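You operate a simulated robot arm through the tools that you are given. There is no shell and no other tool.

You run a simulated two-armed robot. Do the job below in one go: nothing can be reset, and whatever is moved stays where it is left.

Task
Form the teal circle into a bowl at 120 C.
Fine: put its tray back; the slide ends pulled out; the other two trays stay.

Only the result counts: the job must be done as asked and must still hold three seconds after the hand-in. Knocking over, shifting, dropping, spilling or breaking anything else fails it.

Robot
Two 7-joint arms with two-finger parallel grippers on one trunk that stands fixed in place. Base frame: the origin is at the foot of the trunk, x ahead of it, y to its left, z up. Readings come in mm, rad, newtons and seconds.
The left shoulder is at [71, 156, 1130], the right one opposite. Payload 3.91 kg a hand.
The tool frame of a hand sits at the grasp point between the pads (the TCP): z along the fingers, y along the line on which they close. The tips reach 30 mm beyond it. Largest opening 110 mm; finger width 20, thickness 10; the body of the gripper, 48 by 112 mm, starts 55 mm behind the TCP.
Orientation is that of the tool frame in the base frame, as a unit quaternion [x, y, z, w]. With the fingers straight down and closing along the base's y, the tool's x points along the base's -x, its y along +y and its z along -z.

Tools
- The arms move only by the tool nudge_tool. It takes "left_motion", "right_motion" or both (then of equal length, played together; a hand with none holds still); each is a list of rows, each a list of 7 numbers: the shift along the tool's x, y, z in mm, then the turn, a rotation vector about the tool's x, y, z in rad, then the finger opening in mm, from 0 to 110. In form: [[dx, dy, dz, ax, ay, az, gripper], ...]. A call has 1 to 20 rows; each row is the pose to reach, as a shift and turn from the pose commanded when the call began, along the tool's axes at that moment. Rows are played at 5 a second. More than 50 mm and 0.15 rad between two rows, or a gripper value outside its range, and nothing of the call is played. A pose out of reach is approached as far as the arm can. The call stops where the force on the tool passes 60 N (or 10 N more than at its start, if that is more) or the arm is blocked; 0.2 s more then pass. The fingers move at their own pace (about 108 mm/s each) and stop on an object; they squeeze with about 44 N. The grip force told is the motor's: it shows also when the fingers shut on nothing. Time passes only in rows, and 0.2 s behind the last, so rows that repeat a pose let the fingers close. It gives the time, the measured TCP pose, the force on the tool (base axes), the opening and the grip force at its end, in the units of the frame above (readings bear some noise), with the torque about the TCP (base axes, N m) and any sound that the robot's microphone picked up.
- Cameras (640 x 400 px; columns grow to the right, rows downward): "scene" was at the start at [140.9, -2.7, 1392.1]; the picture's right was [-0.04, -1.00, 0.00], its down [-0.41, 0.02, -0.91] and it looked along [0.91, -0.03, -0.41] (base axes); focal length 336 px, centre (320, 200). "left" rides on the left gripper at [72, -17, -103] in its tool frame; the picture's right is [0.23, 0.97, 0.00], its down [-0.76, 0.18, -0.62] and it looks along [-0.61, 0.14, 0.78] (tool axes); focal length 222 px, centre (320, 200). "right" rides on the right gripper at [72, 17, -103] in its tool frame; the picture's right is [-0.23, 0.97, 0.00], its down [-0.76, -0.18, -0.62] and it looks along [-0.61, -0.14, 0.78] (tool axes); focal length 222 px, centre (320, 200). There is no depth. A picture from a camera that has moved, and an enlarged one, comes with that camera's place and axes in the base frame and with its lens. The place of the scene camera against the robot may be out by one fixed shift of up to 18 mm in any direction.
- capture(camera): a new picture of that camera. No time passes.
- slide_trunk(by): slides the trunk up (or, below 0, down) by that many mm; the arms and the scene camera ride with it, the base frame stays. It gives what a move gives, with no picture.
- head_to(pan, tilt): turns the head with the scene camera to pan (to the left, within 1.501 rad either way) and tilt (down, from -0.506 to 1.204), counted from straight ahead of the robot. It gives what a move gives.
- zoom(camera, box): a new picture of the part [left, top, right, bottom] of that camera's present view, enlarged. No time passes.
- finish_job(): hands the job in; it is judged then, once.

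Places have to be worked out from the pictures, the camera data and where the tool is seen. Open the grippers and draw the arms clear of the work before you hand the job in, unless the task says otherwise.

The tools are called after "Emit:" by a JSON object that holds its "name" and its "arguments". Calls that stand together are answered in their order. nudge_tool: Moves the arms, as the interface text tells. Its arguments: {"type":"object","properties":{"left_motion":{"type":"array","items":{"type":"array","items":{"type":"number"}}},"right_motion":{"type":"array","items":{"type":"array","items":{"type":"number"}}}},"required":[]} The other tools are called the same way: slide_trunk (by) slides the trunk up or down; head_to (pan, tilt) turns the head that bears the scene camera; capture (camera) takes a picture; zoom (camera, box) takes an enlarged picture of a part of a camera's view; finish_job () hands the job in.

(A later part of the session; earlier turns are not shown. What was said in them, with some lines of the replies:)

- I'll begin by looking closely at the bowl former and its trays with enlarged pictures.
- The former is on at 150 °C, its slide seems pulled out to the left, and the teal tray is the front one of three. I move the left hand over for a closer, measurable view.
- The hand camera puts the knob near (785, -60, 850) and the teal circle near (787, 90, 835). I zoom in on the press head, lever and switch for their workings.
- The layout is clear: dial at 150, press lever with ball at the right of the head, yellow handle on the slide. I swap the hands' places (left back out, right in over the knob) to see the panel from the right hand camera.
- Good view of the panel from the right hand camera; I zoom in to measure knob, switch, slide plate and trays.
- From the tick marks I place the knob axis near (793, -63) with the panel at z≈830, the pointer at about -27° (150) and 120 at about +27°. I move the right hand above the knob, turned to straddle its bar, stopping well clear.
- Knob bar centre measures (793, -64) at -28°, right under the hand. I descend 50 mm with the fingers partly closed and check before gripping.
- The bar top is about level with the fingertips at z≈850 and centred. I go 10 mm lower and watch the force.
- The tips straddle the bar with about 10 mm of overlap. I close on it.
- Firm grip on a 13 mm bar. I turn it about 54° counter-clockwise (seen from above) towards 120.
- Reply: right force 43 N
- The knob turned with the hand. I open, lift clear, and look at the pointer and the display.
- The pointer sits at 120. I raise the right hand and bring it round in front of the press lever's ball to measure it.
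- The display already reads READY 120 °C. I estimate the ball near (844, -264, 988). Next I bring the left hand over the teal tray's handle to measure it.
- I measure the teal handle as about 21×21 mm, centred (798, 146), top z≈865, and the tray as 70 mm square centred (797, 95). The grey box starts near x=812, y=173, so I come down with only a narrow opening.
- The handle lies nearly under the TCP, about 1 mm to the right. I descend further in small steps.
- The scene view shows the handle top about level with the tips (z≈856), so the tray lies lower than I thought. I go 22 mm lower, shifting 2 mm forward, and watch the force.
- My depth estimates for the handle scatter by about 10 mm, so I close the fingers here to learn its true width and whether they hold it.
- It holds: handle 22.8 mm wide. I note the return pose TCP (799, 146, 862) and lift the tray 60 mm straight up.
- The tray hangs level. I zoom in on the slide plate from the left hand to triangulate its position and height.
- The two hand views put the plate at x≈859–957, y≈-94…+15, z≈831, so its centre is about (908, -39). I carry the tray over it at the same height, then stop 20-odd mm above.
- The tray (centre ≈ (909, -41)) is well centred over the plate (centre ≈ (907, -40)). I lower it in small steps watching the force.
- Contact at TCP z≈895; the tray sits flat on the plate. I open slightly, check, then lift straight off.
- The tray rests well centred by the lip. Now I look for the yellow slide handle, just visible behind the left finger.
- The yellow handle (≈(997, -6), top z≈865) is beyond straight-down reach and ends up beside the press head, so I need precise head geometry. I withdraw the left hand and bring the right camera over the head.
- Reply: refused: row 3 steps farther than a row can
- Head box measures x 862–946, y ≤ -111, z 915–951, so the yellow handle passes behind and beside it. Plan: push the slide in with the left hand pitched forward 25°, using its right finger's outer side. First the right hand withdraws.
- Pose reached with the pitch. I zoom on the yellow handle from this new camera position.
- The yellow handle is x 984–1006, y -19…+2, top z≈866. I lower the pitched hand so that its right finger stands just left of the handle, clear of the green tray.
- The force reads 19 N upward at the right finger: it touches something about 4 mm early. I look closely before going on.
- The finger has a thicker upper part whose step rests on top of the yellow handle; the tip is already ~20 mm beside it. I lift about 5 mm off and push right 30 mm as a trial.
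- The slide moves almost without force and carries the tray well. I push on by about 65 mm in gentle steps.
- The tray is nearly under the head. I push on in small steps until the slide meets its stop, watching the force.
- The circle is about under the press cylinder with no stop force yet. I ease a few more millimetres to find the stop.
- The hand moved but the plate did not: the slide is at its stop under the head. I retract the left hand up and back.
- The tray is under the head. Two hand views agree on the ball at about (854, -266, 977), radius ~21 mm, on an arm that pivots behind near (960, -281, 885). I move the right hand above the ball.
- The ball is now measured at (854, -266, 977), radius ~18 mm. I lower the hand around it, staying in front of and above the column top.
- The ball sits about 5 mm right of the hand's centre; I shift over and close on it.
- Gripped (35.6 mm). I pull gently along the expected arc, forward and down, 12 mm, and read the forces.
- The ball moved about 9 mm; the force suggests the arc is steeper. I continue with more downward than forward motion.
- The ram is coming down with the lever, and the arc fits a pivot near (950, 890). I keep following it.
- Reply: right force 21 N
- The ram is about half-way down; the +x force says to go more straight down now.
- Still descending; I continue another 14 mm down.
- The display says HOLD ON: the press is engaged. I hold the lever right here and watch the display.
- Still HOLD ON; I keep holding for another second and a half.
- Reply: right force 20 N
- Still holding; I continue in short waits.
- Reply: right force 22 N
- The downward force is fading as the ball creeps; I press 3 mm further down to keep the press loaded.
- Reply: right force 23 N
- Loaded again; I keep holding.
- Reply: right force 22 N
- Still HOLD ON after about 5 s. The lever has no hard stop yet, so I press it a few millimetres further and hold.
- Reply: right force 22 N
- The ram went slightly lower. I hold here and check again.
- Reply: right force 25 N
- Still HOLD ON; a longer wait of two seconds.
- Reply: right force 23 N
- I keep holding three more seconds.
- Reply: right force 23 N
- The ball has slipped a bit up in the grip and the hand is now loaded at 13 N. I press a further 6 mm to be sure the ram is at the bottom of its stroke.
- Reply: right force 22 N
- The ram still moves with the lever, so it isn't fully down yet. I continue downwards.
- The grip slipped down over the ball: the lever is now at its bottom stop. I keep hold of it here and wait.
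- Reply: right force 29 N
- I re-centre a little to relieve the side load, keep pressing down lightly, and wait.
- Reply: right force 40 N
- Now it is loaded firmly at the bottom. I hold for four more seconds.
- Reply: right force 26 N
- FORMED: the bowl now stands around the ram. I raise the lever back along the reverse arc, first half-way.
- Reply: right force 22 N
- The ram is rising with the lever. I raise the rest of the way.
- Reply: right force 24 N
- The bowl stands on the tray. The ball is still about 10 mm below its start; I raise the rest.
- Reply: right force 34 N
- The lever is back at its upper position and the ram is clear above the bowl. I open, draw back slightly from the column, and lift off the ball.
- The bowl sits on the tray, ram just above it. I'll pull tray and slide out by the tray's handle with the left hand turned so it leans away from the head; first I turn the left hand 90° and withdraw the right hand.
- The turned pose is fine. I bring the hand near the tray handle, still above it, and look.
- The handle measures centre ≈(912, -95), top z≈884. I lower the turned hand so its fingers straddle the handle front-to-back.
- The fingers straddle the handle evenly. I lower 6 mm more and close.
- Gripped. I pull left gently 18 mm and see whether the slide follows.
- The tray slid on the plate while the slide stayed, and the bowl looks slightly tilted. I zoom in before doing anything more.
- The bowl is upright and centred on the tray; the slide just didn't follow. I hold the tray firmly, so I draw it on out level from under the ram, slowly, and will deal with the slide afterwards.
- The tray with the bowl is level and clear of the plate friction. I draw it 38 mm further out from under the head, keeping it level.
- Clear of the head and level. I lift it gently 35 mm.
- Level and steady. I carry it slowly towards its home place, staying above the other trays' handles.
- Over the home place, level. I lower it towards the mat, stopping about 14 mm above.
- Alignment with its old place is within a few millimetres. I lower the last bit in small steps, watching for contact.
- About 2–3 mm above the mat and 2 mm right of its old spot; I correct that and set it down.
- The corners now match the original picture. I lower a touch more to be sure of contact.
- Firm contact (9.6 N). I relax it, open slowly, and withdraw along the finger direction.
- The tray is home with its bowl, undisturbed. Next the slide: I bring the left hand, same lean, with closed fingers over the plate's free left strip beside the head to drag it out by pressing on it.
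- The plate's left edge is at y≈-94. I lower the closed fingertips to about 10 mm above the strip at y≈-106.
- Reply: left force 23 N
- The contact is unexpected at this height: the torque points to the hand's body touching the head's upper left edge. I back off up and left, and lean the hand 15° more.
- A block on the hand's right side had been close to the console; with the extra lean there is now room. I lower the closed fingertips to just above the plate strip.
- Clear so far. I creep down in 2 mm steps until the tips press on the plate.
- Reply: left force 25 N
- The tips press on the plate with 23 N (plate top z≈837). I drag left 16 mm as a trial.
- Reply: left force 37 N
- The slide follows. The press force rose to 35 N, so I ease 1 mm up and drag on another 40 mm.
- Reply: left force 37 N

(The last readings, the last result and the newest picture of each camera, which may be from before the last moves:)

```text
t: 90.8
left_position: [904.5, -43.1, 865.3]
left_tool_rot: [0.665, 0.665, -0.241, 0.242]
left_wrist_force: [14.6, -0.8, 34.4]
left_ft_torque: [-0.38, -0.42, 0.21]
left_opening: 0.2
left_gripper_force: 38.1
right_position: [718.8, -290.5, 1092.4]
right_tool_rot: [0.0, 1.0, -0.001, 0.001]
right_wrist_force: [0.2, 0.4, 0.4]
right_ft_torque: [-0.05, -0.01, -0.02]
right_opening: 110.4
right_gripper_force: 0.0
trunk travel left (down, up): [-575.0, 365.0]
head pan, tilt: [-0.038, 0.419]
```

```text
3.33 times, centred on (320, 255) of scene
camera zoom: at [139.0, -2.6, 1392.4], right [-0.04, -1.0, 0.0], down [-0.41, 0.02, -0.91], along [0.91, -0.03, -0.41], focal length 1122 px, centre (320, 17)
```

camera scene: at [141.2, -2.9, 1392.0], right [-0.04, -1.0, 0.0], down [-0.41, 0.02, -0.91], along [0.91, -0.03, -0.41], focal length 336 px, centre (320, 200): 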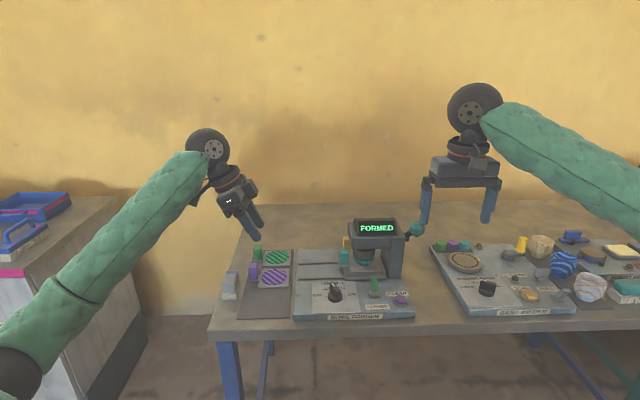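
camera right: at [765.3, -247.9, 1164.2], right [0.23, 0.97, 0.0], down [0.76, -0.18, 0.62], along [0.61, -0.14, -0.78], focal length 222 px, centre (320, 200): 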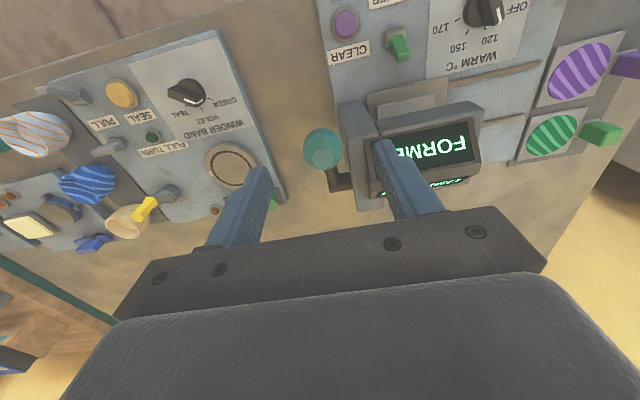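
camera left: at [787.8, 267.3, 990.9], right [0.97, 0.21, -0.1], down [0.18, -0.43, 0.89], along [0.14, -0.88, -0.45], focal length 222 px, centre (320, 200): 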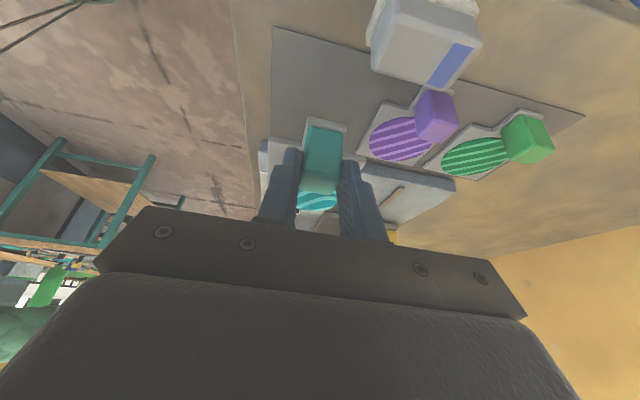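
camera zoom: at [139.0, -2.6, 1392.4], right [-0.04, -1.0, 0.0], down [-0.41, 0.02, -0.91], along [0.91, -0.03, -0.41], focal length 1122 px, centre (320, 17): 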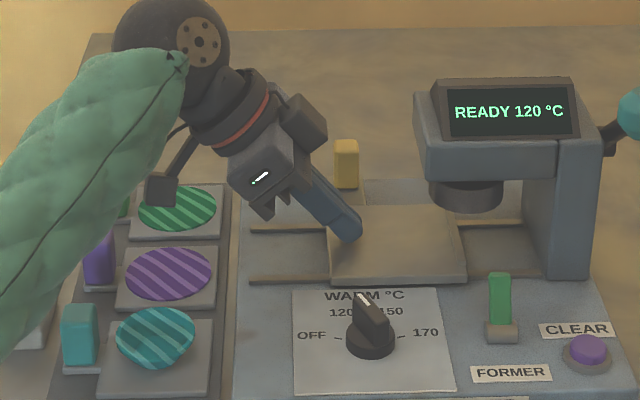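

Half out already. I continue the remaining ~50 mm to the outer stop.

Emit:
{"name": "nudge_tool", "arguments": {"left_motion": [[2.4, 0, -3.3, 0, 0, 0, 0], [6.2, 0, -6.5, 0, 0, 0, 0], [10.8, 0, -10.4, 0, 0, 0, 0], [15.4, 0, -14.3, 0, 0, 0, 0], [20, 0, -18.1, 0, 0, 0, 0], [25.4, 0, -22.6, 0, 0, 0, 0], [30, 0, -26.5, 0, 0, 0, 0], [34, 0, -29.8, 0, 0, 0, 0]]}}

Emit:
{"name": "zoom", "arguments": {"camera": "scene", "box": [220, 195, 380, 315]}}

```text
t: 92.6
left_position: [903.3, 2.6, 864.5]
left_tool_rot: [0.664, 0.665, -0.241, 0.241]
left_wrist_force: [-4.2, 0.1, 17.7]
left_ft_torque: [-0.17, 0.13, -0.14]
left_opening: 0.0
left_gripper_force: 37.4
right_position: [720.0, -289.7, 1093.1]
right_tool_rot: [0.0, 1.0, 0.0, 0.002]
right_wrist_force: [-0.7, -0.2, -0.9]
right_ft_torque: [-0.01, -0.02, -0.04]
right_opening: 109.8
right_gripper_force: 0.1
trunk travel left (down, up): [-575.0, 365.0]
head pan, tilt: [-0.038, 0.419]
```

```text
3.33 times, centred on (300, 255) of scene
camera zoom: at [139.1, -2.7, 1392.2], right [-0.04, -1.0, 0.0], down [-0.41, 0.02, -0.91], along [0.91, -0.03, -0.41], focal length 1122 px, centre (387, 17)
```

zoom: 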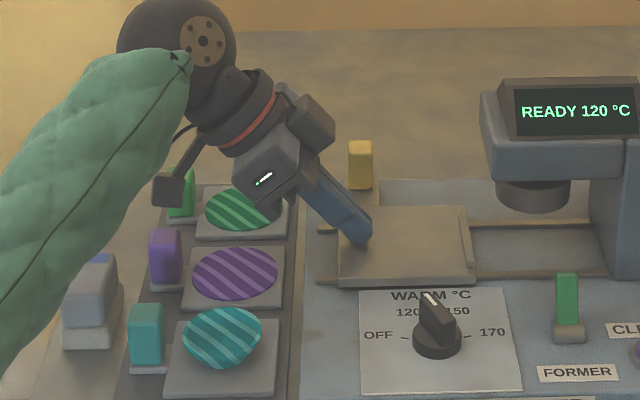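

About 8 mm remain to its original pulled-out position. I drag 12 mm more to reach the stop.

Emit:
{"name": "nudge_tool", "arguments": {"left_motion": [[2.3, 0, -1.9, 0, 0, 0, 0], [4.6, 0, -3.9, 0, 0, 0, 0], [6.9, 0, -5.8, 0, 0, 0, 0], [9.2, 0, -7.7, 0, 0, 0, 0]]}}

Emit:
{"name": "zoom", "arguments": {"camera": "scene", "box": [220, 195, 380, 315]}}

```text
t: 93.6
left_position: [903.6, 12.5, 866.3]
left_tool_rot: [0.665, 0.664, -0.242, 0.242]
left_wrist_force: [0.0, -5.6, 12.4]
left_ft_torque: [-0.35, 0.01, -0.02]
left_opening: 0.0
left_gripper_force: 37.8
right_position: [721.3, -290.3, 1091.2]
right_tool_rot: [0.001, 1.0, 0.0, 0.001]
right_wrist_force: [-0.3, 0.0, 0.8]
right_ft_torque: [0.01, -0.02, 0.0]
right_opening: 110.1
right_gripper_force: 0.0
trunk travel left (down, up): [-575.0, 365.0]
head pan, tilt: [-0.038, 0.419]
```

```text
3.33 times, centred on (300, 255) of scene
camera zoom: at [139.9, -3.4, 1392.2], right [-0.04, -1.0, 0.0], down [-0.41, 0.02, -0.91], along [0.91, -0.04, -0.41], focal length 1122 px, centre (387, 17)
```

zoom: 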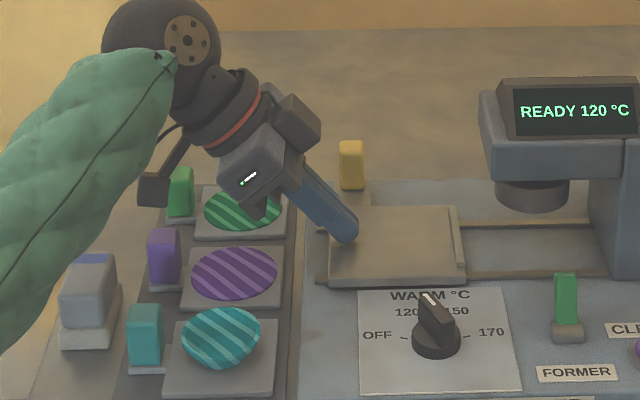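

The plate is at its original pulled-out place, against the stop. I lift straight off and retreat upward and back.

Emit:
{"name": "nudge_tool", "arguments": {"left_motion": [[-5.1, 0, -6.1, 0, 0, 0, 0], [-19.3, 0, -23, 0, 0, 0, 0], [-41.8, 0, -49.8, 0, 0, 0, 0], [-64.3, 0, -76.6, 0, 0, 0, 10], [-83.6, 0, -99.6, 0, 0, 0, 30], [-92, -35, -110, 0, 0, 0, 50], [-92, -80, -110, 0, 0, 0, 60], [-92, -125, -110, 0, 0, 0, 60], [-80, -170, -120, 0, 0, 0, 60], [-65, -210, -135, 0, 0, 0, 60]]}}

Emit:
{"name": "capture", "arguments": {"camera": "scene"}}

Emit:
{"name": "zoom", "arguments": {"camera": "scene", "box": [210, 200, 430, 337]}}

```text
t: 95.8
left_position: [693.9, 50.0, 1012.1]
left_tool_rot: [0.665, 0.665, -0.242, 0.241]
left_wrist_force: [-0.2, 0.4, -0.5]
left_ft_torque: [0.01, -0.01, -0.02]
left_opening: 59.8
left_gripper_force: 0.1
right_position: [720.4, -289.4, 1091.7]
right_tool_rot: [-0.001, 1.0, 0.0, 0.0]
right_wrist_force: [0.2, -0.6, 0.4]
right_ft_torque: [0.06, 0.0, 0.02]
right_opening: 110.0
right_gripper_force: 0.0
trunk travel left (down, up): [-575.0, 365.0]
head pan, tilt: [-0.038, 0.419]
```

```text
taken
camera scene: at [140.2, -2.3, 1392.2], right [-0.04, -1.0, 0.0], down [-0.41, 0.02, -0.91], along [0.91, -0.04, -0.41], focal length 336 px, centre (320, 200)
```

scene: 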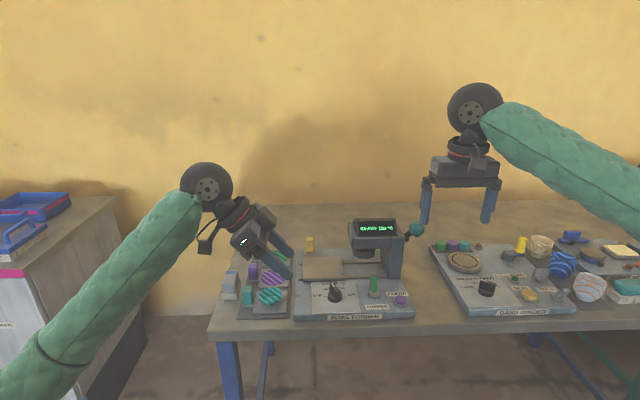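

```text
2.91 times, centred on (320, 268) of scene
camera zoom: at [140.2, -2.3, 1392.2], right [-0.04, -1.0, 0.0], down [-0.41, 0.02, -0.91], along [0.91, -0.04, -0.41], focal length 979 px, centre (320, 1)
```

zoom: 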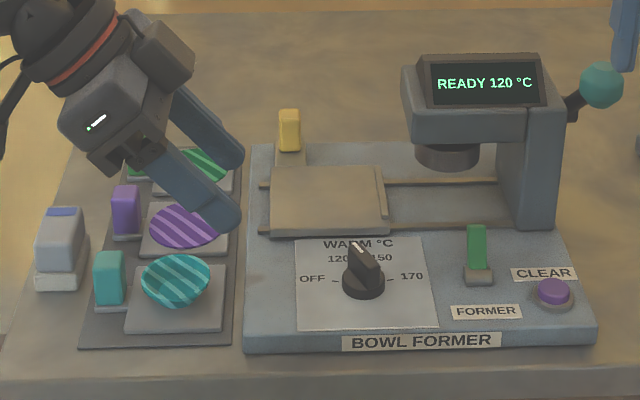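

Plate, yellow handle, trays and knob look exactly as at the start, except for the bowl on the teal tray and the dial at 120. I draw both arms clear.

Emit:
{"name": "nudge_tool", "arguments": {"left_motion": [[0, -10, -35, 0, 0, 0, 70], [5, -30, -75, 0, 0, 0, 90], [18, -50, -113, 0, 0, 0, 100], [30, -70, -150, 0, 0, 0, 100], [42, -85, -185, 0, 0, 0, 100], [54, -100, -215, 0, 0, 0, 100]], "right_motion": [[20, 0, -12, 0, 0, 0, 110], [42, 0, -25, 0, 0, 0, 110], [65, 0, -40, 0, 0, 0, 110], [88, 0, -55, 0, 0, 0, 110], [110, 0, -68, 0, 0, 0, 110], [130, 0, -80, 0, 0, 0, 110]]}}

Emit:
{"name": "zoom", "arguments": {"camera": "scene", "box": [210, 200, 430, 337]}}

Emit:
{"name": "zoom", "arguments": {"camera": "scene", "box": [210, 230, 310, 320]}}

Emit:
{"name": "capture", "arguments": {"camera": "scene"}}

```text
t: 97.2
left_position: [591.1, 229.3, 1141.9]
left_tool_rot: [0.665, 0.665, -0.24, 0.241]
left_wrist_force: [0.1, 0.0, -0.1]
left_ft_torque: [0.0, -0.01, 0.0]
left_opening: 99.8
left_gripper_force: 0.0
right_position: [588.8, -289.8, 1172.8]
right_tool_rot: [0.0, 1.0, 0.0, 0.001]
right_wrist_force: [-0.5, -0.2, 0.7]
right_ft_torque: [-0.01, -0.02, 0.01]
right_opening: 110.1
right_gripper_force: 0.1
trunk travel left (down, up): [-575.0, 365.0]
head pan, tilt: [-0.038, 0.419]
```

```text
2.91 times, centred on (320, 268) of scene
camera zoom: at [139.0, -2.1, 1392.3], right [-0.04, -1.0, 0.0], down [-0.41, 0.02, -0.91], along [0.91, -0.04, -0.41], focal length 979 px, centre (320, 1)
```

zoom: 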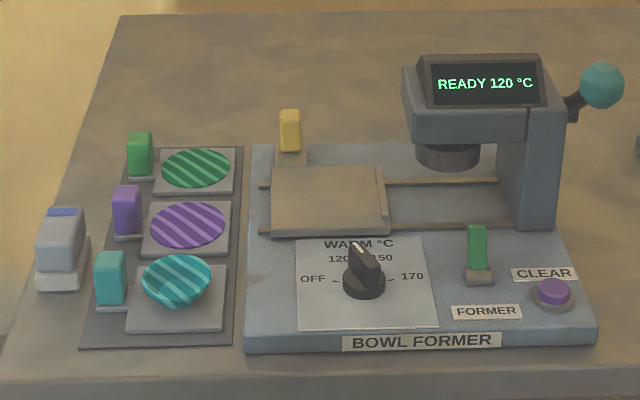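

```text
4.44 times, centred on (260, 275) of scene
camera zoom: at [139.0, -2.1, 1392.3], right [-0.04, -1.0, 0.0], down [-0.41, 0.02, -0.91], along [0.91, -0.04, -0.41], focal length 1496 px, centre (587, -133)
```

zoom: 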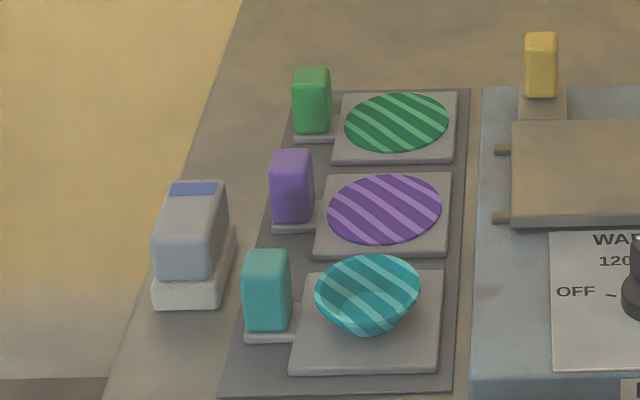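

```text
taken
camera scene: at [139.0, -2.1, 1392.3], right [-0.04, -1.0, 0.0], down [-0.41, 0.02, -0.91], along [0.91, -0.04, -0.41], focal length 336 px, centre (320, 200)
```

scene: 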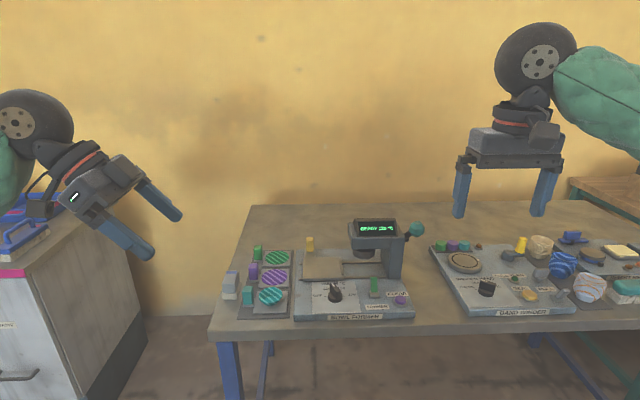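

The teal circle is now a bowl formed at 120 °C. It sits on its tray, back in its place, and the slide is pulled out. The other two trays and everything else look unchanged, and both arms are clear with grippers open, so I hand the job in.

Emit:
{"name": "finish_job", "arguments": {}}

```text
The job is handed in.
```

The teal circle is formed into a bowl, pressed with the dial at 120 °C until the display read FORMED. I've handed the job in; no verdict came back with it.

- **Tray:** the teal tray is back in its original spot with the bowl on it. Its corners match the first picture to within a few millimetres.
- **Slide:** it's fully pulled out, against its outer stop. It didn't come out with the tray, so I pulled the tray out first. Then I pressed closed fingertips on the plate and dragged the slide out.
- **Other trays:** the green and purple trays look unmoved in the final pictures.
- **Contacts along the way:** one finger rested on the slide's yellow handle (19 N). Later the left hand appears to have touched the press head at about 22 N. I backed off each time, and neither seems to have moved anything.

The dial is still set to 120, and the press lever is back up. Both arms are clear of the table, with the grippers open.
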